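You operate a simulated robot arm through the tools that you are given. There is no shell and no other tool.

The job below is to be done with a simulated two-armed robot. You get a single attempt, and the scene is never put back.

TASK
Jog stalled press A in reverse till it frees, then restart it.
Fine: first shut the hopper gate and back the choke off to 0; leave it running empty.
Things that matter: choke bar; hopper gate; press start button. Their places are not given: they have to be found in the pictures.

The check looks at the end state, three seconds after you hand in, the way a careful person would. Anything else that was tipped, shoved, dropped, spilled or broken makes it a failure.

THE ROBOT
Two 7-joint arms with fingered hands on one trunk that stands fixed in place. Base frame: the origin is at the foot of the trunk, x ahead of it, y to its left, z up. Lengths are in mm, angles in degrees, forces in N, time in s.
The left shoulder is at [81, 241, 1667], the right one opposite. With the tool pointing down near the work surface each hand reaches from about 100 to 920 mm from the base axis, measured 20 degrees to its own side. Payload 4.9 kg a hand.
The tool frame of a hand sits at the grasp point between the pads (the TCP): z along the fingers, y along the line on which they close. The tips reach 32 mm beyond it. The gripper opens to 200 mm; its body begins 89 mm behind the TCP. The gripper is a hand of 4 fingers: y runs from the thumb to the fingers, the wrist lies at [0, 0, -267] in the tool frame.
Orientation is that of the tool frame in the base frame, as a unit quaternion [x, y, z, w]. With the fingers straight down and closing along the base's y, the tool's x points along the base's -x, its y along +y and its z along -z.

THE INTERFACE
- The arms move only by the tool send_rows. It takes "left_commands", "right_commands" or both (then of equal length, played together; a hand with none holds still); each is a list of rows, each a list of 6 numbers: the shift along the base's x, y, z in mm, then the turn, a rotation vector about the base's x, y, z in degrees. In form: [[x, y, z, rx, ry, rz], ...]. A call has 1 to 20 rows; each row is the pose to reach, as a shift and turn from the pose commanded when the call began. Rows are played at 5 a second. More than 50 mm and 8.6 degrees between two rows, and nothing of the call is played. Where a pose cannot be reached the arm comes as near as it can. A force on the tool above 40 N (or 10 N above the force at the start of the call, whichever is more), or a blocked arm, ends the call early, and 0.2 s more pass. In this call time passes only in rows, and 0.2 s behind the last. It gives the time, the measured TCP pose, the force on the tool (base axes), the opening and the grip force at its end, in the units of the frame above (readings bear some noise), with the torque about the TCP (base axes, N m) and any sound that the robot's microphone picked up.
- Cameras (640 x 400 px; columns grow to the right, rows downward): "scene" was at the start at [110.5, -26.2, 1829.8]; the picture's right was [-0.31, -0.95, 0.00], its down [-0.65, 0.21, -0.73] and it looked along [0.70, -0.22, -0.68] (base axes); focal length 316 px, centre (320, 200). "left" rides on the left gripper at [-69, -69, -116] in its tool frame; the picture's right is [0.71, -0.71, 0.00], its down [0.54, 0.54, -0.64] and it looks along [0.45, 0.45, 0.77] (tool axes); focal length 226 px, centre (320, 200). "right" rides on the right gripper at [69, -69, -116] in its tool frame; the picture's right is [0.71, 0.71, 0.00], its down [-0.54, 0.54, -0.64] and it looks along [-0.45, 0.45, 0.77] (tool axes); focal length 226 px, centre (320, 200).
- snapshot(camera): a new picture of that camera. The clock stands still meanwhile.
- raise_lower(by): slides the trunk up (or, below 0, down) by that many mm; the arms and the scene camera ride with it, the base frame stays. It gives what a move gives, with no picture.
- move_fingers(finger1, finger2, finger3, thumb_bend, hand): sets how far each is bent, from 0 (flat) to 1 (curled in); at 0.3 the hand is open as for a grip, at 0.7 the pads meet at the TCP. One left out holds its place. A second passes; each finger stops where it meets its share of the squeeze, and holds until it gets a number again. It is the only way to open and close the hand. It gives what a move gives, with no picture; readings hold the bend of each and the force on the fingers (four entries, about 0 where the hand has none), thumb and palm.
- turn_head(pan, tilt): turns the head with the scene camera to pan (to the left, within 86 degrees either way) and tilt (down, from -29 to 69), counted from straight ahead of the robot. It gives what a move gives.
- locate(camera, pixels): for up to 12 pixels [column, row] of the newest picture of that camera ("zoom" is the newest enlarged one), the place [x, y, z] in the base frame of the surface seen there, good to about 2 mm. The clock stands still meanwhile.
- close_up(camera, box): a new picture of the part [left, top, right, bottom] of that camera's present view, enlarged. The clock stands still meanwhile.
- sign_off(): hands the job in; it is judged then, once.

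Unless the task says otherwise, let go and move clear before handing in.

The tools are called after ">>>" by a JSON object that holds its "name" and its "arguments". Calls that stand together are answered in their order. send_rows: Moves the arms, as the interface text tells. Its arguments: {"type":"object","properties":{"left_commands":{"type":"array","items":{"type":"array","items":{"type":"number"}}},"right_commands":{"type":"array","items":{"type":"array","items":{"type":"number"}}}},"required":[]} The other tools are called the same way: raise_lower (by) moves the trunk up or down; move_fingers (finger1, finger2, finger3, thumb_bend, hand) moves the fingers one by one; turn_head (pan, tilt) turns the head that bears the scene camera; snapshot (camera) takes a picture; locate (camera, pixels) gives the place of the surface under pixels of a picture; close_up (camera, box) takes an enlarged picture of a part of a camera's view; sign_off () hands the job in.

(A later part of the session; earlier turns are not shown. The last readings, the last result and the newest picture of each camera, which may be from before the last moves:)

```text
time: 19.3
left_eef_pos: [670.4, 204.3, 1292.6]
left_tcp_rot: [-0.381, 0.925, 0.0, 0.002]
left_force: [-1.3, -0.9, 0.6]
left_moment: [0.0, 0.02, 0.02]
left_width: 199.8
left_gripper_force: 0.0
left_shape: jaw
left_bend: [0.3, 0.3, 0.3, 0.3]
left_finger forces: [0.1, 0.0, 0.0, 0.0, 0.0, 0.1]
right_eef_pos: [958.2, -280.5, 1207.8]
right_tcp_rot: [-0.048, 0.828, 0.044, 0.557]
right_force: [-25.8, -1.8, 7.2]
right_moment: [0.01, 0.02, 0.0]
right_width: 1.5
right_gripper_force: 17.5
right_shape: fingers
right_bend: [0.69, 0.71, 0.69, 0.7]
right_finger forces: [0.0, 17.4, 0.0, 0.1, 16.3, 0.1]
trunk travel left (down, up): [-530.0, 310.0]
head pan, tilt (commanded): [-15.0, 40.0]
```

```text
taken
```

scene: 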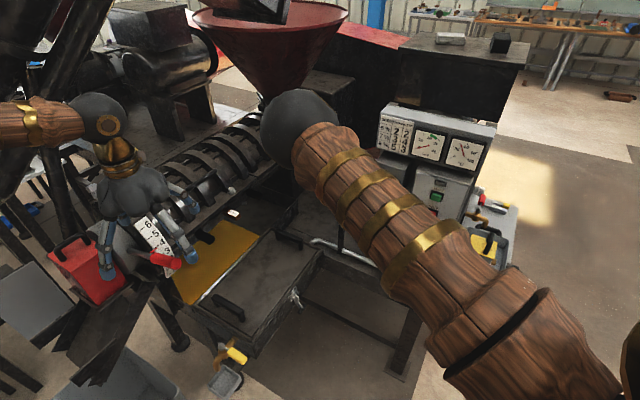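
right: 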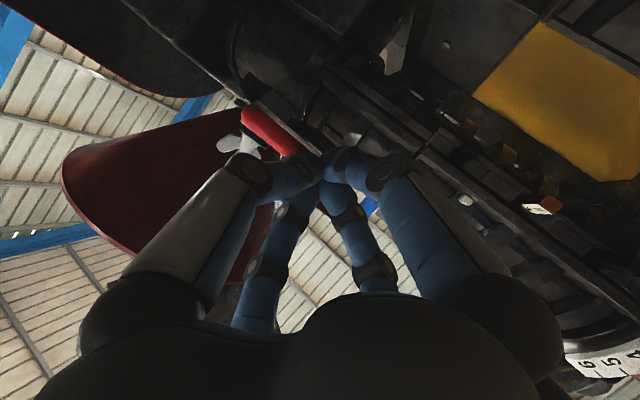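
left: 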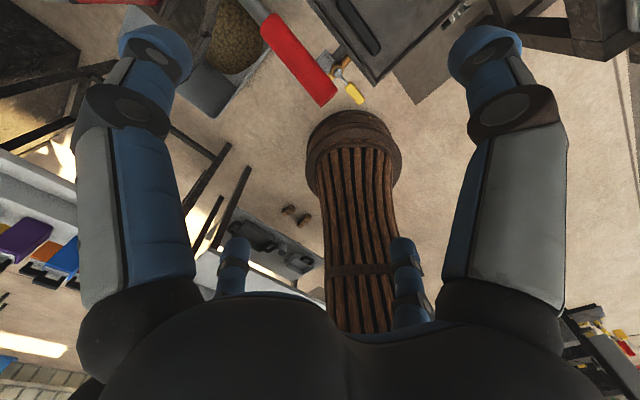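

The force climbed to 26 N, so the gate has probably reached its stop. I'll back off and look at the pointer.

>>> {"name": "send_rows", "arguments": {"right_commands": [[-30, -4, 0, 0, 0, 0], [-70, -10, 5, 0, 0, 0], [-110, -15, 15, 0, 7, 0], [-150, -25, 35, 0, 14, 0], [-185, -50, 60, 0, 21, 0], [-210, -90, 85, 0, 28, 0], [-230, -130, 110, 0, 35, 0], [-250, -170, 130, 0, 42, 0]]}}

>>> {"name": "snapshot", "arguments": {"camera": "scene"}}

>>> {"name": "close_up", "arguments": {"camera": "scene", "box": [270, 110, 400, 220]}}

```text
refused: row 6 steps farther than a row can; nothing moved
```

```text
taken
```

scene: 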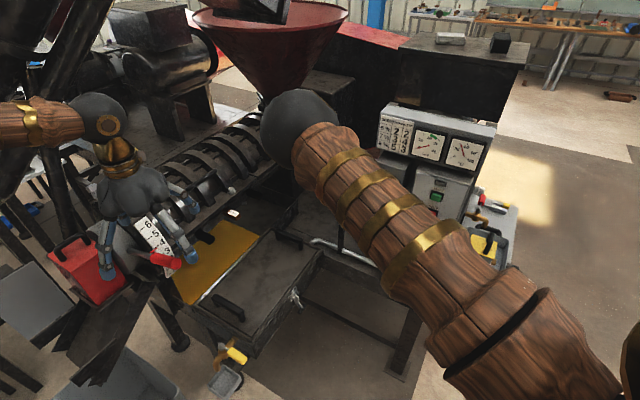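

```text
3.64 times, centred on (335, 165) of scene
```

zoom: 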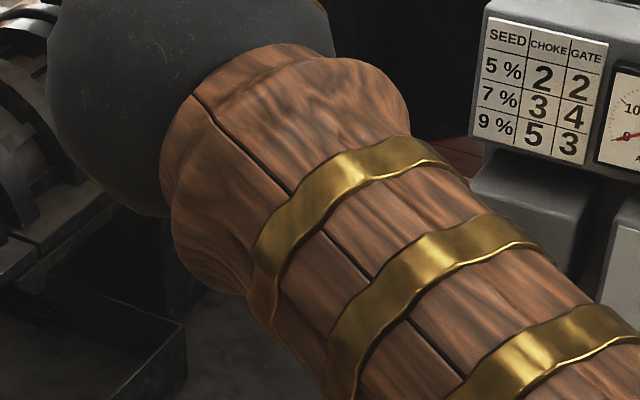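

The call was refused for step length, so nothing moved. I'll retry the back-off with smaller steps.

>>> {"name": "send_rows", "arguments": {"right_commands": [[-30, -4, 0, 0, 0, 0], [-70, -10, 5, 0, 0, 0], [-110, -15, 15, 0, 7, 0], [-150, -22, 30, 0, 14, 0], [-190, -32, 48, 0, 21, 0], [-225, -50, 66, 0, 28, 0], [-260, -70, 84, 0, 35, 0], [-290, -95, 104, 0, 42, 0], [-320, -120, 124, 0, 49, 0], [-345, -150, 144, 0, 56, 0], [-370, -180, 164, 0, 63, 0]]}}

>>> {"name": "snapshot", "arguments": {"camera": "scene"}}

>>> {"name": "close_up", "arguments": {"camera": "scene", "box": [270, 110, 400, 220]}}

```text
time: 21.7
left_eef_pos: [675.6, 203.8, 1291.1]
left_tcp_rot: [-0.383, 0.924, 0.0, -0.001]
left_force: [-0.7, 0.5, 0.2]
left_moment: [0.03, -0.01, 0.02]
left_width: 200.2
left_gripper_force: 0.0
left_shape: jaw
left_bend: [0.3, 0.3, 0.3, 0.3]
left_finger forces: [0.0, 0.1, 0.0, 0.0, 0.1, 0.1]
right_eef_pos: [592.8, -461.3, 1366.3]
right_tcp_rot: [-0.018, 0.997, 0.065, 0.04]
right_force: [0.0, -0.2, -0.6]
right_moment: [0.04, -0.02, 0.03]
right_width: 2.3
right_gripper_force: 0.0
right_shape: fingers
right_bend: [0.69, 0.69, 0.69, 0.7]
right_finger forces: [0.1, 0.0, 0.1, 0.0, 0.0, 0.0]
trunk travel left (down, up): [-530.0, 310.0]
head pan, tilt (commanded): [-15.0, 40.0]
```

```text
taken
```

scene: 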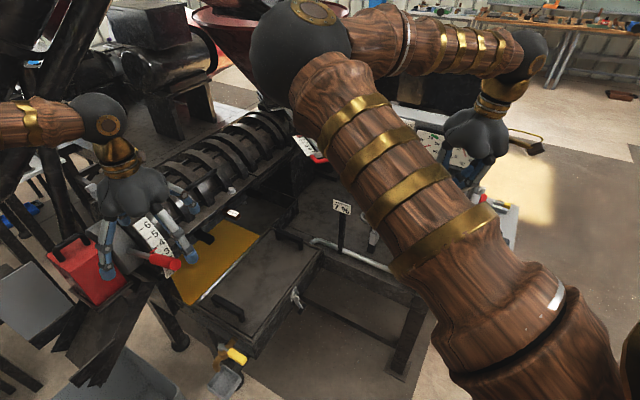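

```text
3.64 times, centred on (335, 165) of scene
```

zoom: 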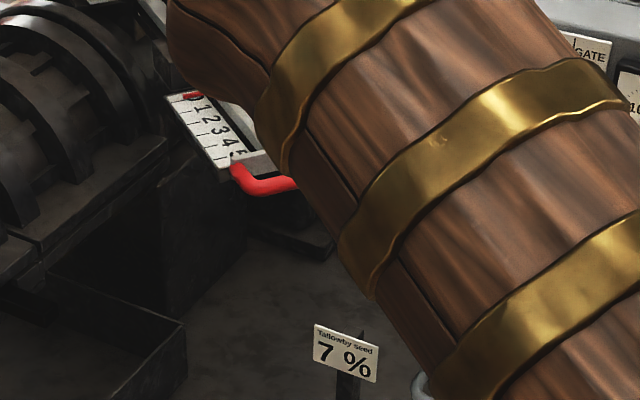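

The gate pointer now sits at 0 (zoom px 192,96). I'll verify closely, and look at the left hand relative to the choke grip.

>>> {"name": "close_up", "arguments": {"camera": "scene", "box": [295, 125, 335, 165]}}

>>> {"name": "close_up", "arguments": {"camera": "scene", "box": [80, 140, 240, 300]}}

>>> {"name": "snapshot", "arguments": {"camera": "left"}}

>>> {"name": "locate", "arguments": {"camera": "left", "pixels": [[325, 95], [300, 60], [270, 20], [200, 60], [340, 60], [420, 20]]}}

```text
10.00 times, centred on (315, 145) of scene
```

zoom: 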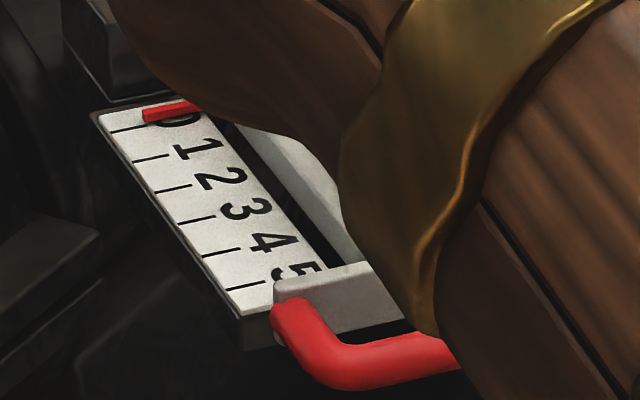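

```text
2.50 times, centred on (160, 220) of scene
```

zoom: 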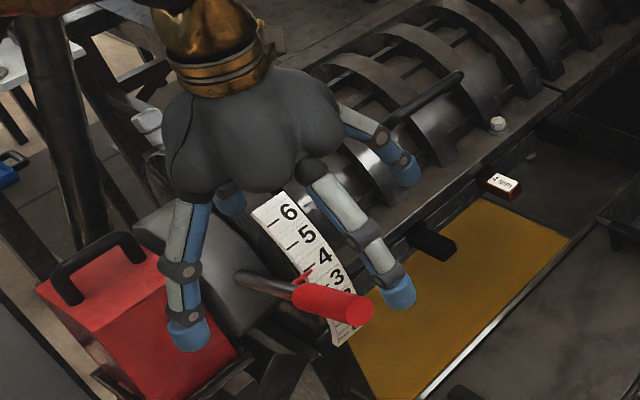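

```text
taken
```

left: 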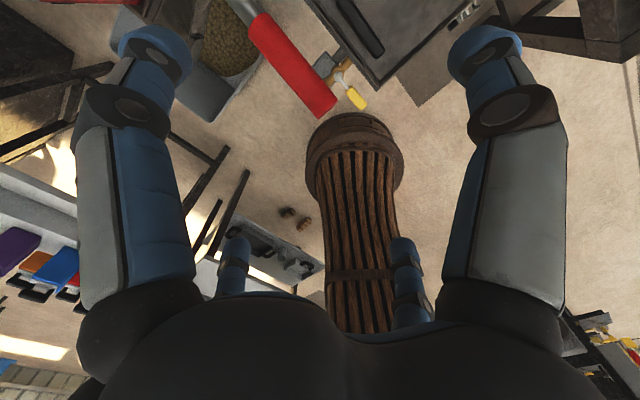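

```text
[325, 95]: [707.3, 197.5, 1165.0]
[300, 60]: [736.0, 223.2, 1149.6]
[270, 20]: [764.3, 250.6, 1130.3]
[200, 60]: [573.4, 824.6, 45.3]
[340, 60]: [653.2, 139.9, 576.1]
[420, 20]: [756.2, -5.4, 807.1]
```

The gate reads exactly 0. The choke grip runs from about (707,197,1165) to (764,250,1130); I'll check the space below and beside it before gripping it with the left hand.

>>> {"name": "locate", "arguments": {"camera": "scene", "pixels": [[175, 290], [165, 300], [150, 305], [140, 290], [190, 265], [205, 236], [128, 300], [110, 320], [90, 260], [150, 325], [170, 335], [196, 300]]}}

>>> {"name": "close_up", "arguments": {"camera": "scene", "box": [70, 230, 230, 390]}}

>>> {"name": "move_fingers", "arguments": {"hand": "left", "finger1": 0.48, "finger2": 0.48, "finger3": 0.48, "thumb_bend": 0.48}}

```text
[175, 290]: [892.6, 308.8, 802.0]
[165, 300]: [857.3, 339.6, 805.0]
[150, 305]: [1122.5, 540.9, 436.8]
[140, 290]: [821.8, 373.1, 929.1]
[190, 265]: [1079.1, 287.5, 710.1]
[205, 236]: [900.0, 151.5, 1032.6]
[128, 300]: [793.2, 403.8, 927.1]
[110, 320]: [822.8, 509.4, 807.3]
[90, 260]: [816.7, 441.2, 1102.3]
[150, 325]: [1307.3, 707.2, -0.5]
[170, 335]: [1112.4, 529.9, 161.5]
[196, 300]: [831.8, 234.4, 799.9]
```

```text
2.50 times, centred on (150, 310) of scene
```

zoom: 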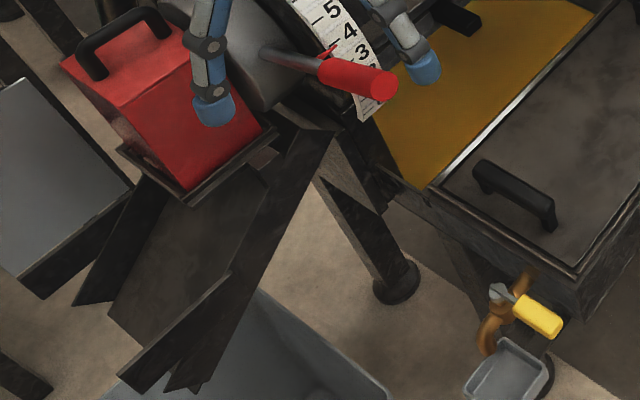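

```text
time: 22.7
left_eef_pos: [675.1, 205.9, 1290.5]
left_tcp_rot: [-0.383, 0.924, 0.001, 0.0]
left_force: [0.0, 0.7, 0.4]
left_moment: [-0.02, 0.03, -0.03]
left_width: 77.1
left_gripper_force: 0.1
left_shape: fingers
left_bend: [0.48, 0.48, 0.48, 0.48]
left_finger forces: [0.0, 0.1, 0.0, 0.0, 0.0, 0.2]
right_eef_pos: [594.0, -457.8, 1367.2]
right_tcp_rot: [-0.018, 0.997, 0.063, 0.042]
right_force: [0.1, 0.3, -0.3]
right_moment: [-0.03, 0.03, -0.01]
right_width: 2.6
right_gripper_force: 0.1
right_shape: fingers
right_bend: [0.69, 0.69, 0.69, 0.7]
right_finger forces: [0.1, 0.0, 0.0, 0.0, 0.0, 0.0]
trunk travel left (down, up): [-530.0, 310.0]
head pan, tilt (commanded): [-15.0, 40.0]
```

The space around and below the lever is clear (nearest frame parts are over 100 mm away). I'll shift over the grip and descend part way to check alignment.

>>> {"name": "send_rows", "arguments": {"left_commands": [[24, 6, -25, 0, 0, 0], [48, 12.5, -50, 0, 0, 0], [48, 12.5, -85, 0, 0, 0]]}}

>>> {"name": "snapshot", "arguments": {"camera": "left"}}

>>> {"name": "close_up", "arguments": {"camera": "scene", "box": [80, 140, 240, 300]}}

>>> {"name": "locate", "arguments": {"camera": "left", "pixels": [[330, 110], [300, 70], [270, 30], [320, 90], [340, 90], [300, 100]]}}

```text
time: 23.5
left_eef_pos: [722.4, 217.7, 1205.5]
left_tcp_rot: [-0.383, 0.924, 0.0, 0.0]
left_force: [-0.7, 0.1, -0.1]
left_moment: [-0.04, 0.01, 0.0]
left_width: 76.8
left_gripper_force: 0.1
left_shape: fingers
left_bend: [0.48, 0.48, 0.48, 0.48]
left_finger forces: [0.0, 0.0, 0.0, 0.0, 0.1, 0.0]
right_eef_pos: [593.5, -458.8, 1366.9]
right_tcp_rot: [-0.019, 0.997, 0.064, 0.04]
right_force: [0.1, 0.3, 0.3]
right_moment: [-0.02, -0.02, 0.02]
right_width: 2.3
right_gripper_force: 0.0
right_shape: fingers
right_bend: [0.69, 0.69, 0.69, 0.7]
right_finger forces: [0.0, 0.0, 0.0, 0.1, 0.1, 0.0]
trunk travel left (down, up): [-530.0, 310.0]
head pan, tilt (commanded): [-15.0, 40.0]
```

```text
taken
```

left: 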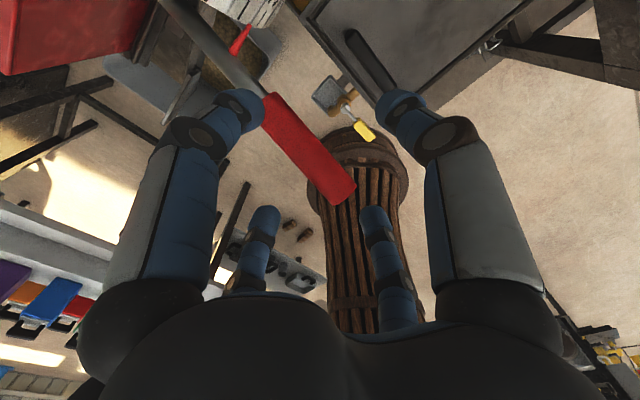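

```text
2.50 times, centred on (160, 220) of scene
```

zoom: 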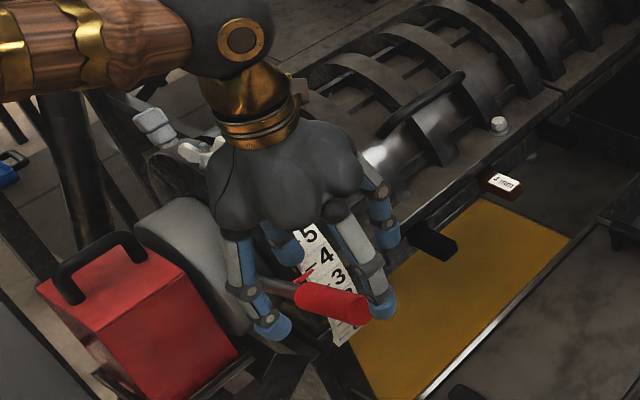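

```text
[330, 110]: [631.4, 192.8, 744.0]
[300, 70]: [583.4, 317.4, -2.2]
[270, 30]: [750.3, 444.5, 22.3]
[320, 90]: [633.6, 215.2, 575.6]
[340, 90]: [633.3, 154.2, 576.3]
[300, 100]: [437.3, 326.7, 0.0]
```

The left view shows four digits arranged radially at ±X and ±Y, so with this yaw two of them would land on the lever. I'll rise, yaw back −45° so the lever passes diagonally between digit pairs, and open a bit wider.

>>> {"name": "send_rows", "arguments": {"left_commands": [[0, 0, 40, 0, 0, 0], [0, 0, 50, 0, 0, -7.5], [0, 0, 50, 0, 0, -15], [0, 0, 50, 0, 0, -22.5], [0, 0, 50, 0, 0, -30], [0, 0, 50, 0, 0, -37.5], [0, 0, 50, 0, 0, -45]]}}

>>> {"name": "move_fingers", "arguments": {"hand": "left", "finger1": 0.4, "finger2": 0.4, "finger3": 0.4, "thumb_bend": 0.4}}

>>> {"name": "snapshot", "arguments": {"camera": "left"}}

>>> {"name": "close_up", "arguments": {"camera": "scene", "box": [80, 140, 240, 300]}}

```text
time: 25.1
left_eef_pos: [722.9, 218.3, 1256.8]
left_tcp_rot: [0.002, 1.0, 0.0, -0.001]
left_force: [-0.6, -0.3, -1.5]
left_moment: [0.01, 0.0, -0.03]
left_width: 76.8
left_gripper_force: 0.1
left_shape: fingers
left_bend: [0.48, 0.48, 0.48, 0.48]
left_finger forces: [0.1, 0.0, 0.0, 0.1, 0.0, 0.1]
right_eef_pos: [592.9, -457.0, 1367.8]
right_tcp_rot: [-0.018, 0.997, 0.065, 0.041]
right_force: [-0.9, 0.1, 0.1]
right_moment: [-0.02, -0.01, -0.02]
right_width: 2.2
right_gripper_force: 0.2
right_shape: fingers
right_bend: [0.69, 0.69, 0.69, 0.7]
right_finger forces: [0.0, 0.0, 0.0, 0.0, 0.0, 0.0]
trunk travel left (down, up): [-530.0, 310.0]
head pan, tilt (commanded): [-15.0, 40.0]
```

```text
time: 26.1
left_eef_pos: [722.4, 218.3, 1254.7]
left_tcp_rot: [0.0, 1.0, 0.0, 0.0]
left_force: [0.1, 0.0, -0.4]
left_moment: [0.01, -0.01, 0.0]
left_width: 105.0
left_gripper_force: 0.1
left_shape: fingers
left_bend: [0.4, 0.4, 0.4, 0.4]
left_finger forces: [0.1, 0.0, 0.1, 0.0, 0.0, 0.0]
right_eef_pos: [593.9, -458.4, 1367.2]
right_tcp_rot: [-0.018, 0.997, 0.065, 0.041]
right_force: [-0.9, -0.7, 0.1]
right_moment: [0.0, 0.03, 0.03]
right_width: 2.2
right_gripper_force: 0.1
right_shape: fingers
right_bend: [0.69, 0.69, 0.69, 0.7]
right_finger forces: [0.0, 0.0, 0.0, 0.1, 0.0, 0.0]
trunk travel left (down, up): [-530.0, 310.0]
head pan, tilt (commanded): [-15.0, 40.0]
```

```text
taken
```

left: 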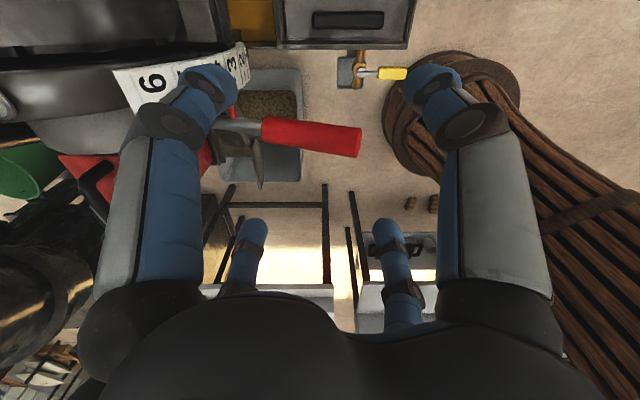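

```text
2.50 times, centred on (160, 220) of scene
```

zoom: 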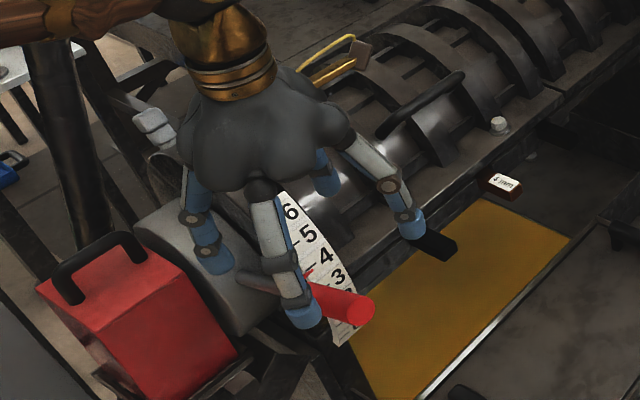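

The lever now lies diagonally between the digit pairs (left px 260–360, row 137). I'll measure its axis precisely from this view.

>>> {"name": "locate", "arguments": {"camera": "left", "pixels": [[350, 128], [350, 140], [350, 152], [310, 122], [310, 136], [310, 149], [275, 120], [275, 132], [275, 143], [232, 112], [360, 140], [240, 125]]}}

```text
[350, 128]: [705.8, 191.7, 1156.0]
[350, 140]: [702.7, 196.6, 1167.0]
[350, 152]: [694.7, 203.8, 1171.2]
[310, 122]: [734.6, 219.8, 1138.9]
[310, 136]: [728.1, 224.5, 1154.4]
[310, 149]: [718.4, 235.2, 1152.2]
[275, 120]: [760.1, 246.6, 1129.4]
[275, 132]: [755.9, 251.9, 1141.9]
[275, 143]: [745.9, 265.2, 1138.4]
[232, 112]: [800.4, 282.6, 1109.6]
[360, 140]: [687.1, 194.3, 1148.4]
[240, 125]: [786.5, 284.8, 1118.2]
```

The lever axis is at t≈−353 with 18° upward slope, and its centre is near (720,220,1143). I'll descend with the digits astride the grip, then close on it.

>>> {"name": "send_rows", "arguments": {"left_commands": [[-2.5, 2, -35, 0, 0, 0], [-2.5, 2, -65, 0, 0, 0], [-2.5, 2, -90, 0, 0, 0], [-2.5, 2, -112, 0, 0, 0]]}}

>>> {"name": "snapshot", "arguments": {"camera": "left"}}

>>> {"name": "close_up", "arguments": {"camera": "scene", "box": [80, 170, 240, 330]}}

```text
time: 27.1
left_eef_pos: [720.1, 218.9, 1142.9]
left_tcp_rot: [0.0, 1.0, 0.0, 0.001]
left_force: [-0.3, 0.3, 0.6]
left_moment: [0.0, 0.01, 0.04]
left_width: 105.2
left_gripper_force: 0.1
left_shape: fingers
left_bend: [0.4, 0.4, 0.4, 0.4]
left_finger forces: [0.0, 0.0, 0.0, 0.1, 0.0, 0.1]
right_eef_pos: [593.4, -459.0, 1366.0]
right_tcp_rot: [-0.019, 0.997, 0.064, 0.041]
right_force: [0.4, 0.3, 0.4]
right_moment: [0.01, 0.02, 0.01]
right_width: 2.4
right_gripper_force: 0.1
right_shape: fingers
right_bend: [0.69, 0.69, 0.69, 0.7]
right_finger forces: [0.0, 0.1, 0.1, 0.0, 0.1, 0.1]
trunk travel left (down, up): [-530.0, 310.0]
head pan, tilt (commanded): [-15.0, 40.0]
```

```text
taken
```

left: 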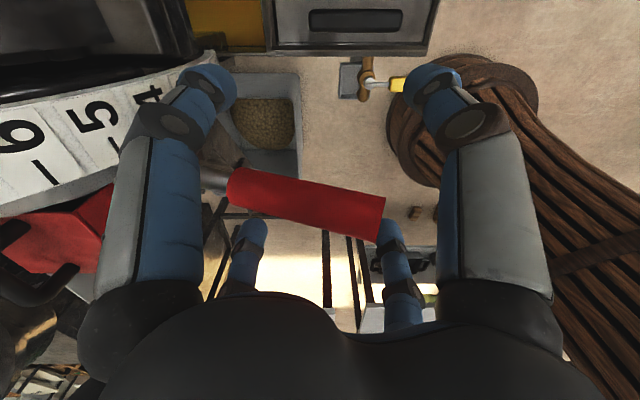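

```text
2.50 times, centred on (160, 250) of scene
```

zoom: 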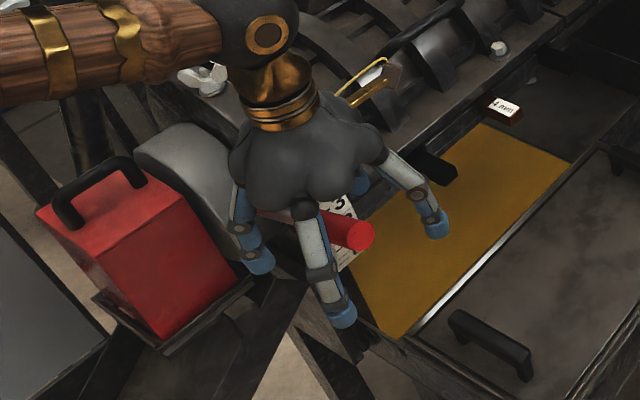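

The grip passes right through the tool centre (left px 310,198). Closing the left hand on it.

>>> {"name": "move_fingers", "arguments": {"hand": "left", "finger1": 0.65, "finger2": 0.65, "finger3": 0.65, "thumb_bend": 0.65}}

>>> {"name": "snapshot", "arguments": {"camera": "left"}}

```text
time: 28.1
left_eef_pos: [718.3, 220.2, 1143.2]
left_tcp_rot: [0.0, 1.0, -0.001, 0.0]
left_force: [-1.2, 3.0, -1.4]
left_moment: [-0.01, 0.03, 0.05]
left_width: 16.0
left_gripper_force: 1.5
left_shape: fingers
left_bend: [0.65, 0.63, 0.65, 0.65]
left_finger forces: [0.0, 2.7, 0.0, 0.0, 0.0, 0.1]
right_eef_pos: [593.9, -458.0, 1368.7]
right_tcp_rot: [-0.019, 0.997, 0.064, 0.041]
right_force: [0.5, 0.7, -0.5]
right_moment: [-0.02, 0.01, -0.02]
right_width: 2.4
right_gripper_force: 0.1
right_shape: fingers
right_bend: [0.69, 0.69, 0.69, 0.7]
right_finger forces: [0.0, 0.1, 0.0, 0.1, 0.0, 0.0]
trunk travel left (down, up): [-530.0, 310.0]
head pan, tilt (commanded): [-15.0, 40.0]
```

```text
taken
```

left: 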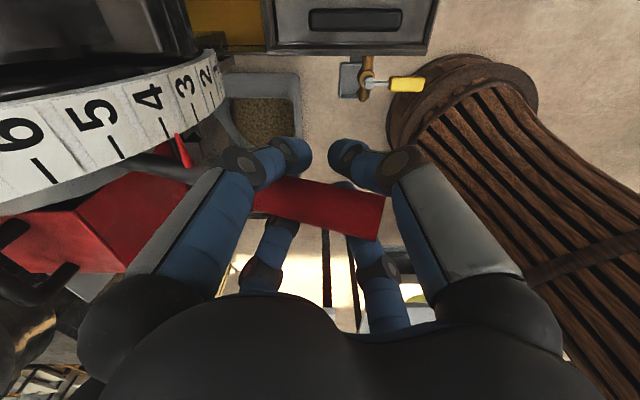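

Only one finger reports contact (2.7 N) so I'll squeeze a little further before moving the lever.

>>> {"name": "move_fingers", "arguments": {"hand": "left", "finger1": 0.75, "finger2": 0.75, "finger3": 0.75, "thumb_bend": 0.75}}

>>> {"name": "snapshot", "arguments": {"camera": "left"}}

```text
time: 29.1
left_eef_pos: [721.1, 218.4, 1143.1]
left_tcp_rot: [0.0, 1.0, -0.001, 0.0]
left_force: [-1.4, -0.8, -2.8]
left_moment: [0.03, 0.0, 0.06]
left_width: 0.2
left_gripper_force: 13.9
left_shape: fingers
left_bend: [0.68, 0.65, 0.73, 0.72]
left_finger forces: [9.7, 7.4, 4.4, 0.0, 6.1, 0.0]
right_eef_pos: [594.0, -459.1, 1367.6]
right_tcp_rot: [-0.019, 0.997, 0.064, 0.041]
right_force: [-0.3, 0.3, -1.0]
right_moment: [-0.01, -0.01, 0.0]
right_width: 2.4
right_gripper_force: 0.0
right_shape: fingers
right_bend: [0.69, 0.69, 0.69, 0.7]
right_finger forces: [0.0, 0.0, 0.0, 0.0, 0.0, 0.0]
trunk travel left (down, up): [-530.0, 310.0]
head pan, tilt (commanded): [-15.0, 40.0]
```

```text
taken
```

left: 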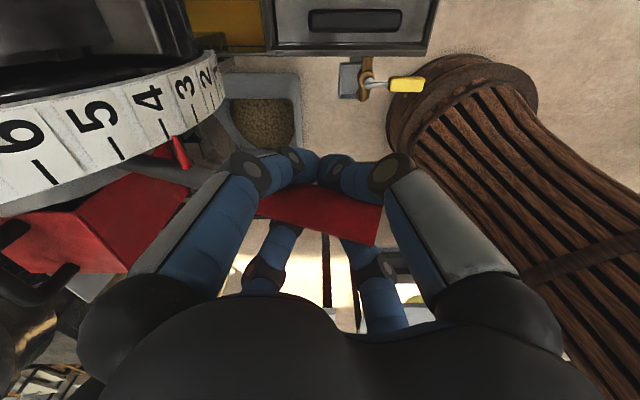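

All four digits now hold the grip firmly. I'll swing the lever down along its arc, 16° first, rotating the hand with it.

>>> {"name": "send_rows", "arguments": {"left_commands": [[-2.6, -2.6, -10.5, 1.41, -1.41, 0], [-4.9, -4.9, -21.4, 2.83, -2.83, 0], [-7, -7, -32.3, 4.24, -4.24, 0], [-8.8, -8.8, -43.3, 5.66, -5.66, 0], [-10.3, -10.3, -54.4, 7.07, -7.07, 0], [-11.5, -11.5, -65.5, 8.49, -8.49, 0], [-12.5, -12.5, -76.7, 9.9, -9.9, 0], [-13.2, -13.2, -87.9, 11.3, -11.3, 0]]}}

>>> {"name": "snapshot", "arguments": {"camera": "left"}}

>>> {"name": "close_up", "arguments": {"camera": "scene", "box": [80, 170, 240, 330]}}

```text
time: 30.9
left_eef_pos: [707.1, 206.5, 1056.0]
left_tcp_rot: [0.001, 0.99, 0.098, 0.098]
left_force: [0.3, -0.7, 1.8]
left_moment: [-0.05, -0.01, 0.01]
left_width: 0.0
left_gripper_force: 2.1
left_shape: fingers
left_bend: [0.72, 0.67, 0.73, 0.72]
left_finger forces: [0.0, 0.1, 0.1, 0.0, 0.1, 1.6]
right_eef_pos: [593.8, -458.5, 1366.4]
right_tcp_rot: [-0.019, 0.997, 0.064, 0.041]
right_force: [-0.2, -0.3, 0.4]
right_moment: [0.01, 0.03, -0.04]
right_width: 2.2
right_gripper_force: 0.1
right_shape: fingers
right_bend: [0.69, 0.69, 0.69, 0.7]
right_finger forces: [0.0, 0.1, 0.0, 0.1, 0.0, 0.1]
trunk travel left (down, up): [-530.0, 310.0]
head pan, tilt (commanded): [-15.0, 40.0]
```

```text
taken
```

left: 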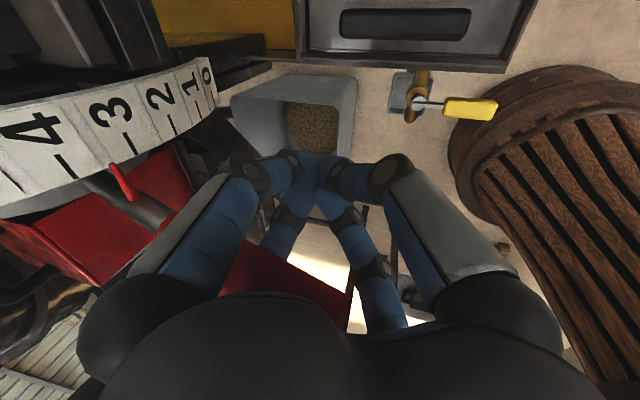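

```text
2.50 times, centred on (160, 250) of scene
```

zoom: 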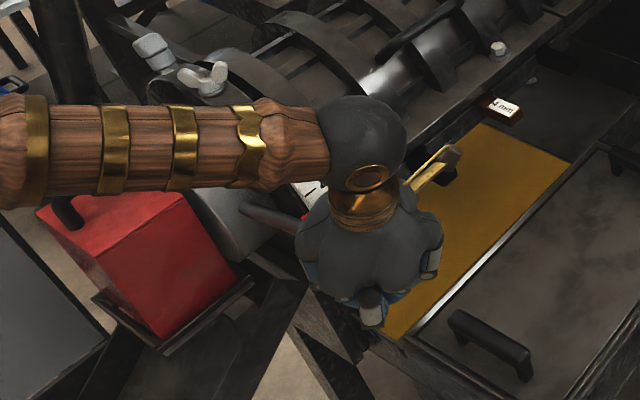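

The lever slipped up inside the caged digits and now rests against the palm (palm force 1.6 N), which is actually a good way to push it. I'll straighten the hand so the palm sits over the middle of the grip, then push straight down.

>>> {"name": "send_rows", "arguments": {"left_commands": [[4, 4, 0, -2.8, 2.8, 0], [8, 8, -2, -5.6, 5.6, 0], [12, 12, -5, -8.4, 8.4, 0], [15, 16, -8, -11.3, 11.3, 0]]}}

>>> {"name": "snapshot", "arguments": {"camera": "left"}}

>>> {"name": "close_up", "arguments": {"camera": "scene", "box": [80, 170, 240, 330]}}

```text
time: 31.9
left_eef_pos: [722.0, 223.3, 1049.1]
left_tcp_rot: [0.0, 1.0, -0.001, -0.001]
left_force: [-0.2, 1.1, 0.7]
left_moment: [0.0, -0.01, -0.02]
left_width: 0.2
left_gripper_force: 0.0
left_shape: fingers
left_bend: [0.72, 0.67, 0.73, 0.72]
left_finger forces: [0.0, 0.0, 0.0, 0.0, 0.0, 0.4]
right_eef_pos: [593.0, -457.4, 1366.6]
right_tcp_rot: [-0.018, 0.997, 0.063, 0.04]
right_force: [0.0, 0.8, -0.2]
right_moment: [0.0, 0.02, 0.02]
right_width: 2.2
right_gripper_force: 0.0
right_shape: fingers
right_bend: [0.69, 0.69, 0.69, 0.7]
right_finger forces: [0.0, 0.0, 0.0, 0.0, 0.1, 0.0]
trunk travel left (down, up): [-530.0, 310.0]
head pan, tilt (commanded): [-15.0, 40.0]
```

```text
taken
```

left: 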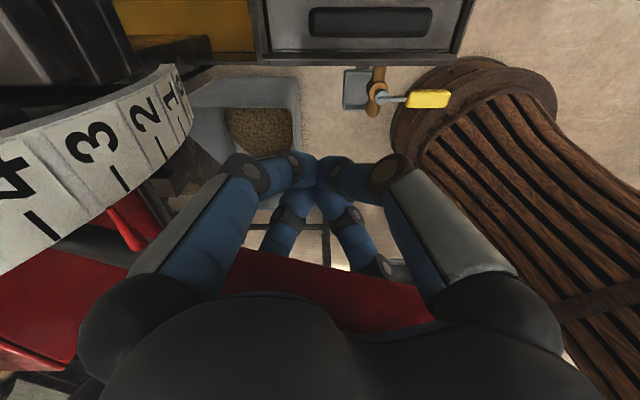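

```text
2.50 times, centred on (160, 250) of scene
```

zoom: 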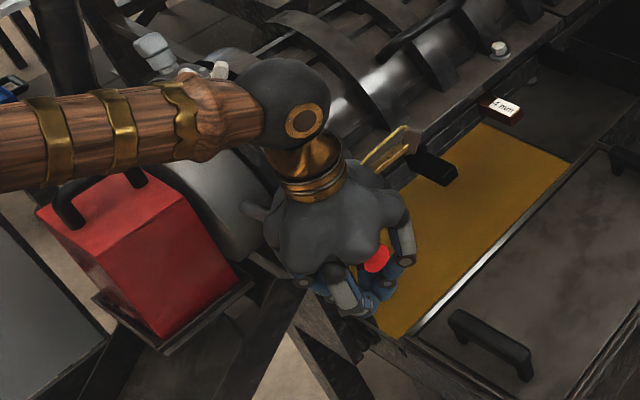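

The palm is over the grip and the pointer is near 3.2. I'll push straight down 60 mm and check how the lever follows.

>>> {"name": "send_rows", "arguments": {"left_commands": [[0, 0, -15, 0, 0, 0], [0, 0, -30, 0, 0, 0], [0, 0, -45, 0, 0, 0], [0, 0, -60, 0, 0, 0]]}}

>>> {"name": "snapshot", "arguments": {"camera": "left"}}

>>> {"name": "close_up", "arguments": {"camera": "scene", "box": [80, 170, 240, 330]}}

```text
time: 32.9
left_eef_pos: [721.5, 222.4, 986.6]
left_tcp_rot: [0.001, 1.0, 0.0, 0.0]
left_force: [-2.2, -0.3, 2.5]
left_moment: [-0.04, -0.03, -0.03]
left_width: 0.0
left_gripper_force: 1.1
left_shape: fingers
left_bend: [0.72, 0.67, 0.73, 0.72]
left_finger forces: [0.0, 0.0, 0.1, 0.0, 0.0, 2.1]
right_eef_pos: [592.8, -459.0, 1368.0]
right_tcp_rot: [-0.019, 0.997, 0.064, 0.041]
right_force: [0.0, 0.0, -0.9]
right_moment: [0.0, 0.03, -0.02]
right_width: 2.3
right_gripper_force: 0.1
right_shape: fingers
right_bend: [0.69, 0.69, 0.69, 0.7]
right_finger forces: [0.0, 0.0, 0.1, 0.0, 0.1, 0.0]
trunk travel left (down, up): [-530.0, 310.0]
head pan, tilt (commanded): [-15.0, 40.0]
```

```text
taken
```

left: 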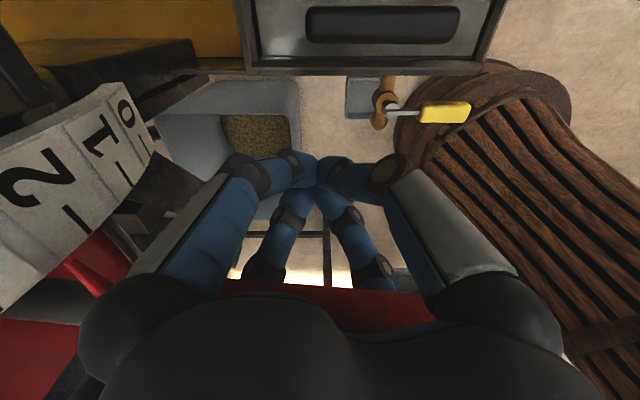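

```text
2.50 times, centred on (160, 250) of scene
```

zoom: 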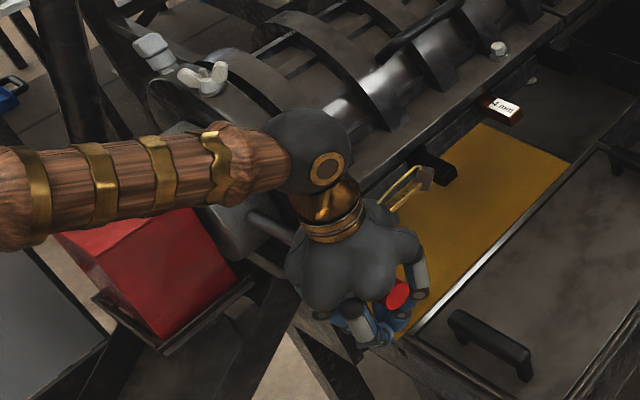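

The lever follows smoothly with about 2.5 N and the pointer is near 2. I'll verify the forearm's clearance from the red box before going lower.

>>> {"name": "locate", "arguments": {"camera": "zoom", "pixels": [[100, 190], [180, 170], [30, 200], [290, 170], [110, 240], [200, 260], [60, 235], [330, 200], [400, 290], [450, 190], [420, 180], [430, 310]]}}

```text
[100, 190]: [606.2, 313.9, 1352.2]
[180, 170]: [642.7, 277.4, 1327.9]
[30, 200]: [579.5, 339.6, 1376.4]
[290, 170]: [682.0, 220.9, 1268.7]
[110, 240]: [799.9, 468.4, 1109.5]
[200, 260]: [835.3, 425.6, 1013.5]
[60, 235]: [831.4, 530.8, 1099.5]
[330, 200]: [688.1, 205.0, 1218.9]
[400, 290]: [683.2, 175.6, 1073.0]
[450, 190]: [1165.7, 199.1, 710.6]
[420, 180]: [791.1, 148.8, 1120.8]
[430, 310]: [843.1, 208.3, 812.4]
```

Clearance is ample (forearm passes over 200 mm in front of the red box). Continuing down in small steps.

>>> {"name": "send_rows", "arguments": {"left_commands": [[0, 0, -15, 0, 0, 0], [0, 0, -30, 0, 0, 0], [0, 0, -45, 0, 0, 0], [0, 0, -58, 0, 0, 0]]}}

>>> {"name": "snapshot", "arguments": {"camera": "left"}}

>>> {"name": "close_up", "arguments": {"camera": "scene", "box": [80, 170, 240, 330]}}

```text
time: 33.9
left_eef_pos: [721.2, 223.3, 929.3]
left_tcp_rot: [0.0, 1.0, 0.0, -0.001]
left_force: [-0.6, 0.3, 2.1]
left_moment: [-0.01, -0.08, -0.02]
left_width: 0.0
left_gripper_force: 0.6
left_shape: fingers
left_bend: [0.72, 0.67, 0.73, 0.72]
left_finger forces: [0.0, 0.1, 0.0, 0.0, 0.0, 1.8]
right_eef_pos: [595.0, -459.0, 1367.0]
right_tcp_rot: [-0.019, 0.997, 0.065, 0.041]
right_force: [0.5, 0.2, -0.1]
right_moment: [0.02, 0.03, 0.02]
right_width: 2.2
right_gripper_force: 0.0
right_shape: fingers
right_bend: [0.69, 0.69, 0.69, 0.7]
right_finger forces: [0.0, 0.0, 0.0, 0.0, 0.0, 0.0]
trunk travel left (down, up): [-530.0, 310.0]
head pan, tilt (commanded): [-15.0, 40.0]
```

```text
taken
```

left: 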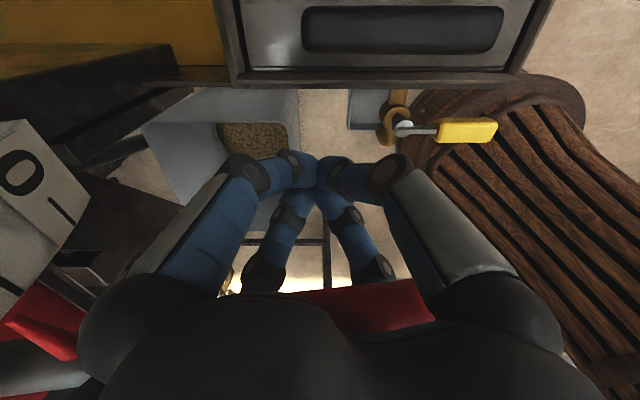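

```text
2.50 times, centred on (160, 250) of scene
```

zoom: 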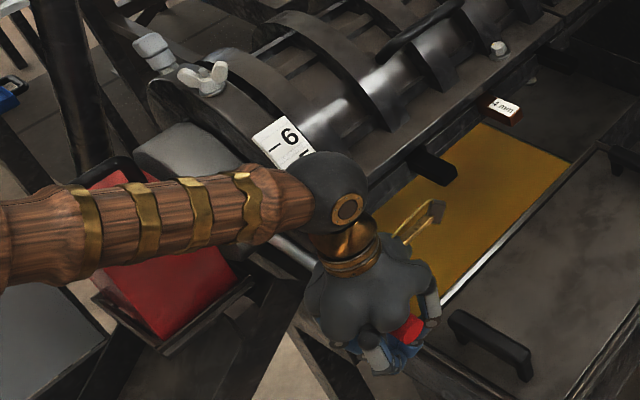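

The pointer is approaching 0. I'll continue down in smaller steps, watching for the end-stop force.

>>> {"name": "send_rows", "arguments": {"left_commands": [[0, 0, -7, 0, 0, 0], [0, 0, -14, 0, 0, 0], [0, 0, -21, 0, 0, 0], [0, 0, -28, 0, 0, 0], [0, 0, -34, 0, 0, 0]]}}

>>> {"name": "snapshot", "arguments": {"camera": "left"}}

>>> {"name": "close_up", "arguments": {"camera": "scene", "box": [80, 170, 240, 330]}}

```text
time: 35.1
left_eef_pos: [722.3, 221.3, 895.0]
left_tcp_rot: [0.001, 1.0, 0.0, 0.0]
left_force: [2.7, -0.4, 2.7]
left_moment: [0.12, 0.13, -0.09]
left_width: 0.1
left_gripper_force: 1.3
left_shape: fingers
left_bend: [0.72, 0.67, 0.73, 0.72]
left_finger forces: [0.1, 0.1, 0.0, 0.0, 0.0, 2.6]
right_eef_pos: [593.6, -459.3, 1366.3]
right_tcp_rot: [-0.018, 0.997, 0.063, 0.04]
right_force: [0.5, -0.1, -0.3]
right_moment: [-0.03, 0.0, 0.01]
right_width: 2.4
right_gripper_force: 0.1
right_shape: fingers
right_bend: [0.69, 0.69, 0.69, 0.7]
right_finger forces: [0.0, 0.0, 0.1, 0.0, 0.0, 0.1]
trunk travel left (down, up): [-530.0, 310.0]
head pan, tilt (commanded): [-15.0, 40.0]
```

```text
taken
```

left: 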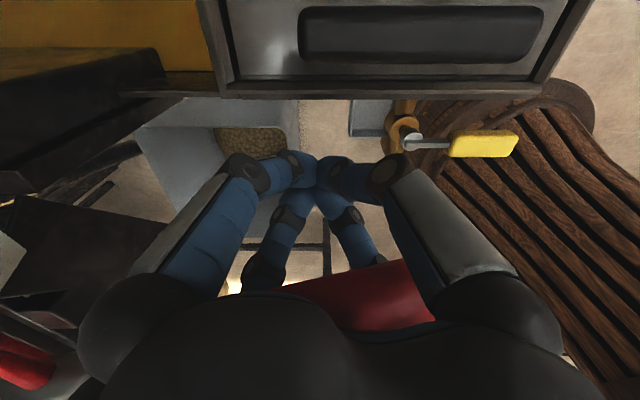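

```text
2.50 times, centred on (160, 250) of scene
```

zoom: 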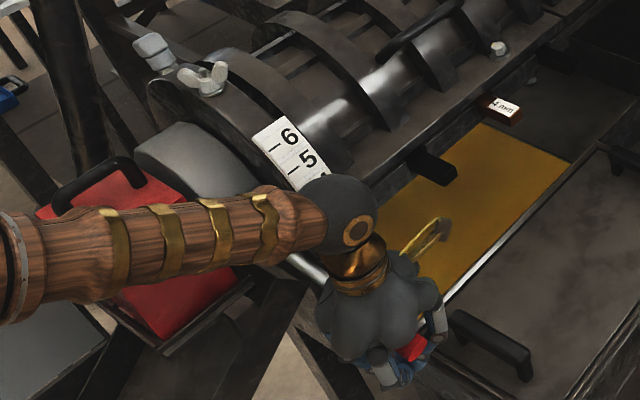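

No end stop yet (2.7 N) and the scale's lower end is hidden. I'll measure the lever's present angle by locating points along the red grip.

>>> {"name": "locate", "arguments": {"camera": "zoom", "pixels": [[412, 347], [405, 340], [420, 352], [325, 285], [320, 300]]}}

>>> {"name": "locate", "arguments": {"camera": "left", "pixels": [[400, 285], [370, 300], [330, 305], [420, 310], [25, 365], [10, 250], [50, 330], [350, 320]]}}

```text
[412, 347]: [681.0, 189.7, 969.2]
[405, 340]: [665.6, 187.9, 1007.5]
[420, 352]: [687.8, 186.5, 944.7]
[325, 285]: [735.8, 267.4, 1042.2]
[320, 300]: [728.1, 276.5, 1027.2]
```

```text
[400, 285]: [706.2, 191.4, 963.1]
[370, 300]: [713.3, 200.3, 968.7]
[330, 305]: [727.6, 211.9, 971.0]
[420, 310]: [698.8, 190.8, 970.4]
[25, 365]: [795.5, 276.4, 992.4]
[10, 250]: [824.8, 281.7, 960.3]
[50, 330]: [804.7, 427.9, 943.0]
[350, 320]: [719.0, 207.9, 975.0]
```

The lever is at roughly −12°, so the pointer should be very close to 0. I'll open the digits, lift straight off the lever and read the pointer.

>>> {"name": "move_fingers", "arguments": {"hand": "left", "finger1": 0.4, "finger2": 0.4, "finger3": 0.4, "thumb_bend": 0.4}}

>>> {"name": "send_rows", "arguments": {"left_commands": [[0, 0, 20, 0, 0, 0], [0, 0, 45, 0, 0, 0], [0, 0, 80, 0, 0, 0], [0, 0, 120, 0, 0, 0], [0, 0, 160, 0, 0, 0], [-20, 0, 200, 0, 0, 0], [-55, 10, 230, 0, 0, 0], [-90, 25, 255, 0, 0, 0]]}}

>>> {"name": "snapshot", "arguments": {"camera": "left"}}

>>> {"name": "close_up", "arguments": {"camera": "scene", "box": [80, 170, 240, 330]}}

```text
time: 36.1
left_eef_pos: [722.2, 221.1, 895.2]
left_tcp_rot: [0.0, 1.0, 0.0, 0.001]
left_force: [1.5, -0.9, 1.5]
left_moment: [0.13, 0.12, -0.05]
left_width: 104.9
left_gripper_force: 1.8
left_shape: fingers
left_bend: [0.4, 0.4, 0.4, 0.4]
left_finger forces: [0.1, 0.0, 0.1, 0.0, 0.0, 2.3]
right_eef_pos: [593.9, -460.4, 1366.5]
right_tcp_rot: [-0.018, 0.997, 0.064, 0.041]
right_force: [0.2, 0.4, 0.4]
right_moment: [-0.03, 0.01, -0.02]
right_width: 2.4
right_gripper_force: 0.1
right_shape: fingers
right_bend: [0.69, 0.69, 0.69, 0.7]
right_finger forces: [0.0, 0.0, 0.1, 0.0, 0.1, 0.0]
trunk travel left (down, up): [-530.0, 310.0]
head pan, tilt (commanded): [-15.0, 40.0]
```

```text
time: 37.9
left_eef_pos: [629.4, 248.8, 1150.8]
left_tcp_rot: [0.002, 1.0, -0.001, 0.002]
left_force: [0.1, 0.4, -0.4]
left_moment: [-0.03, -0.03, -0.02]
left_width: 105.2
left_gripper_force: 0.0
left_shape: fingers
left_bend: [0.4, 0.4, 0.4, 0.4]
left_finger forces: [0.1, 0.0, 0.0, 0.0, 0.1, 0.0]
right_eef_pos: [591.0, -457.9, 1369.5]
right_tcp_rot: [-0.017, 0.997, 0.063, 0.042]
right_force: [-0.2, 0.9, -0.5]
right_moment: [-0.04, -0.05, -0.02]
right_width: 2.1
right_gripper_force: 0.1
right_shape: fingers
right_bend: [0.69, 0.69, 0.69, 0.7]
right_finger forces: [0.0, 0.0, 0.0, 0.0, 0.1, 0.1]
trunk travel left (down, up): [-530.0, 310.0]
head pan, tilt (commanded): [-15.0, 40.0]
```

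```text
taken
```

left: 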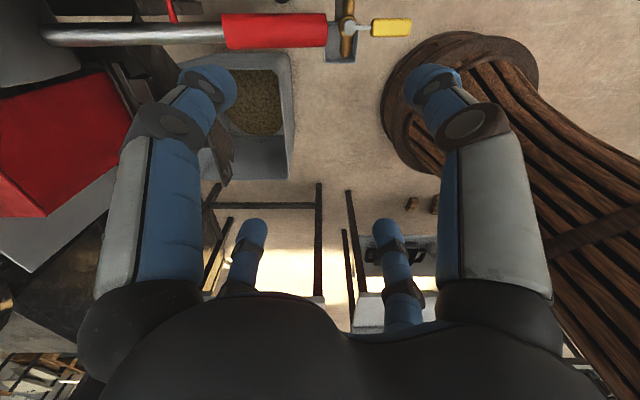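

```text
2.50 times, centred on (160, 250) of scene
```

zoom: 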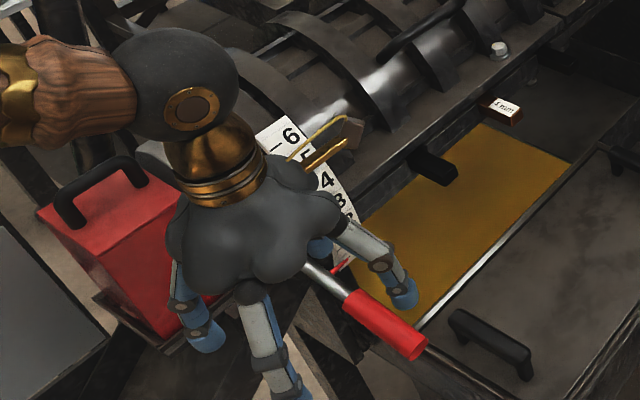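

The lever stays put at the low end; the scale's bottom is partly hidden by the hand. I'll move the left hand further left and up for a clear view.

>>> {"name": "send_rows", "arguments": {"left_commands": [[-25, 20, 30, 0, 0, 0], [-50, 45, 60, 0, 0, 0], [-75, 75, 85, 0, 0, 0], [-95, 105, 105, 0, 0, 0], [-110, 140, 120, 0, 0, 0]]}}

>>> {"name": "close_up", "arguments": {"camera": "scene", "box": [80, 170, 240, 330]}}

>>> {"name": "close_up", "arguments": {"camera": "scene", "box": [130, 215, 200, 290]}}

```text
time: 39.1
left_eef_pos: [519.7, 389.8, 1271.0]
left_tcp_rot: [0.0, 1.0, 0.0, 0.001]
left_force: [-1.1, -0.6, 0.2]
left_moment: [0.0, -0.02, 0.01]
left_width: 104.8
left_gripper_force: 0.1
left_shape: fingers
left_bend: [0.4, 0.4, 0.4, 0.4]
left_finger forces: [0.1, 0.1, 0.0, 0.0, 0.1, 0.0]
right_eef_pos: [590.6, -456.9, 1369.6]
right_tcp_rot: [-0.017, 0.997, 0.064, 0.042]
right_force: [-0.2, 0.0, 1.1]
right_moment: [0.0, -0.09, -0.01]
right_width: 2.4
right_gripper_force: 0.1
right_shape: fingers
right_bend: [0.69, 0.69, 0.69, 0.7]
right_finger forces: [0.0, 0.0, 0.0, 0.0, 0.0, 0.0]
trunk travel left (down, up): [-530.0, 310.0]
head pan, tilt (commanded): [-15.0, 40.0]
```

```text
2.50 times, centred on (160, 250) of scene
```

zoom: 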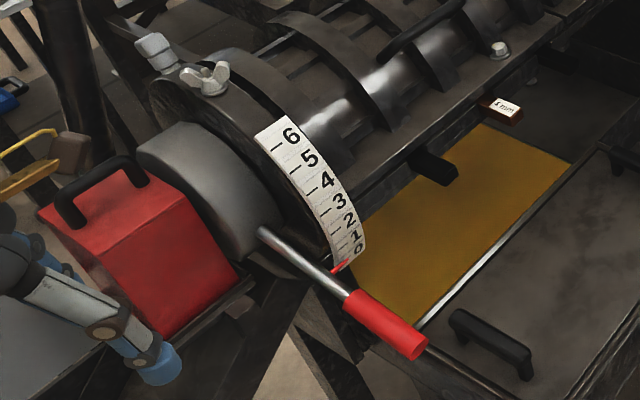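

```text
5.33 times, centred on (165, 252) of scene
```

zoom: 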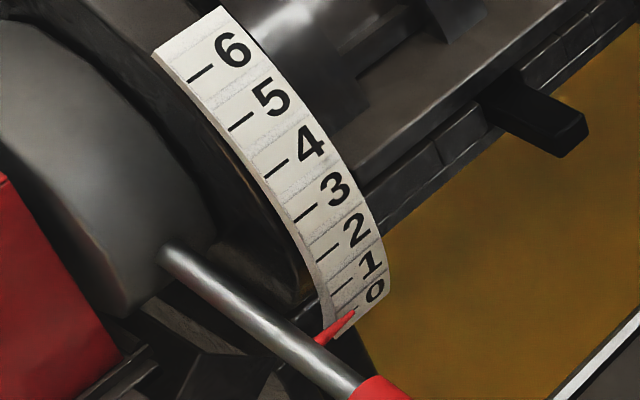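

The pointer is near the 0 mark; I'll zoom in tighter to read it exactly.

>>> {"name": "close_up", "arguments": {"camera": "scene", "box": [155, 245, 180, 272]}}

>>> {"name": "locate", "arguments": {"camera": "zoom", "pixels": [[320, 200], [300, 230], [350, 260], [280, 300]]}}

```text
14.81 times, centred on (168, 258) of scene
```

zoom: 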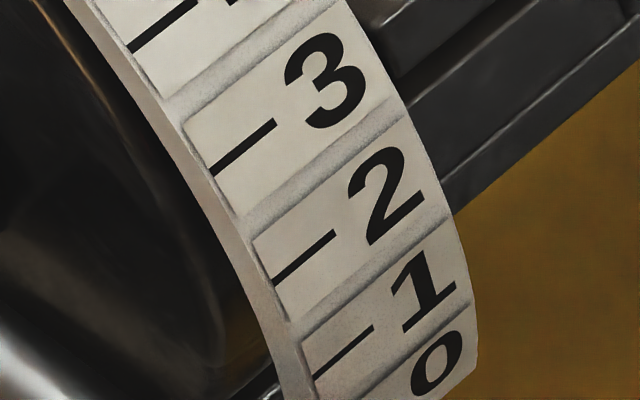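

```text
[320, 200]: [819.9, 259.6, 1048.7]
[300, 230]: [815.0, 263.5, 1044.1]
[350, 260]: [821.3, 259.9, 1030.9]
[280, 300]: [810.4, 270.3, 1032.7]
```

>>> {"name": "close_up", "arguments": {"camera": "scene", "box": [155, 255, 185, 285]}}

>>> {"name": "locate", "arguments": {"camera": "zoom", "pixels": [[345, 215], [355, 195], [330, 150], [370, 225], [315, 225]]}}

```text
13.33 times, centred on (170, 270) of scene
```

zoom: 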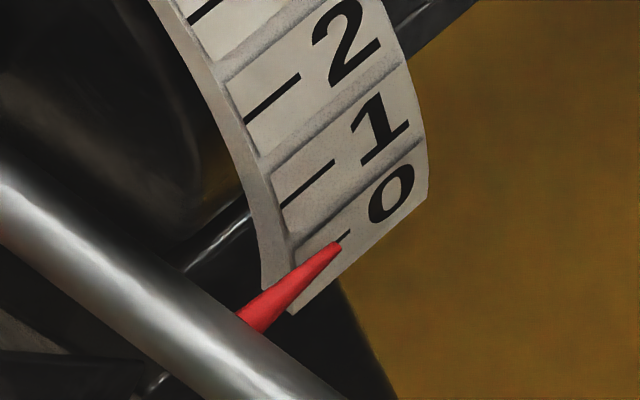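

```text
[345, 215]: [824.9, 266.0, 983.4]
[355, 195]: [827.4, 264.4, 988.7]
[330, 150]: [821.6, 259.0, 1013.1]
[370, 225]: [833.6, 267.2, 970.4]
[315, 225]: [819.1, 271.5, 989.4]
```

The pointer tip overlies the 0 tick. To rule out parallax I'll locate the tip and tick in 3D.

>>> {"name": "locate", "arguments": {"camera": "zoom", "pixels": [[348, 233], [338, 246], [320, 265], [300, 285], [270, 310], [330, 163], [285, 205], [298, 75], [245, 122], [355, 230]]}}

```text
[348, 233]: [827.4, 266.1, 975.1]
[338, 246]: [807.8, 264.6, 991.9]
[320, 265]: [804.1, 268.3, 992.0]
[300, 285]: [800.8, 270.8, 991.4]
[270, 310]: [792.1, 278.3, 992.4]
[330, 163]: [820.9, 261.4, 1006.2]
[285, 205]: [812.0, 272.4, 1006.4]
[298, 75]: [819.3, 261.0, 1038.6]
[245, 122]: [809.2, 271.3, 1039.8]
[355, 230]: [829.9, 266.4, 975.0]
```

In 3D the ticks are at z≈1039 (2), 1006 (1), 975 (0), while the pointer is at z≈990 standing about 12 mm proud — so parallax hides that it truly reads about 0.5. I need to push about 5° further; first I'll check what lies below the lever.

>>> {"name": "snapshot", "arguments": {"camera": "scene"}}

>>> {"name": "locate", "arguments": {"camera": "scene", "pixels": [[236, 353], [220, 355], [215, 335], [228, 312], [200, 320], [170, 300], [183, 310], [165, 320], [190, 330], [180, 268], [183, 262], [184, 288]]}}

```text
taken
```

scene: 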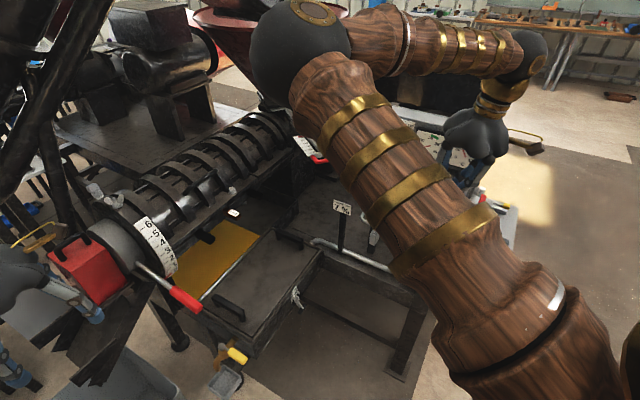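

```text
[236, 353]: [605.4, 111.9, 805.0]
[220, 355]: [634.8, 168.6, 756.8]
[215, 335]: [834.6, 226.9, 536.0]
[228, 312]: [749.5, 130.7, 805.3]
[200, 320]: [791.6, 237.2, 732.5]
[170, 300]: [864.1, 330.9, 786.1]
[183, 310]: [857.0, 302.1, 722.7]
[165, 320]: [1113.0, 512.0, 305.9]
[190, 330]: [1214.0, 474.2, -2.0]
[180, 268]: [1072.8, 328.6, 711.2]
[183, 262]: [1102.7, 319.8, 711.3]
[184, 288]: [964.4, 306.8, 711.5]
```

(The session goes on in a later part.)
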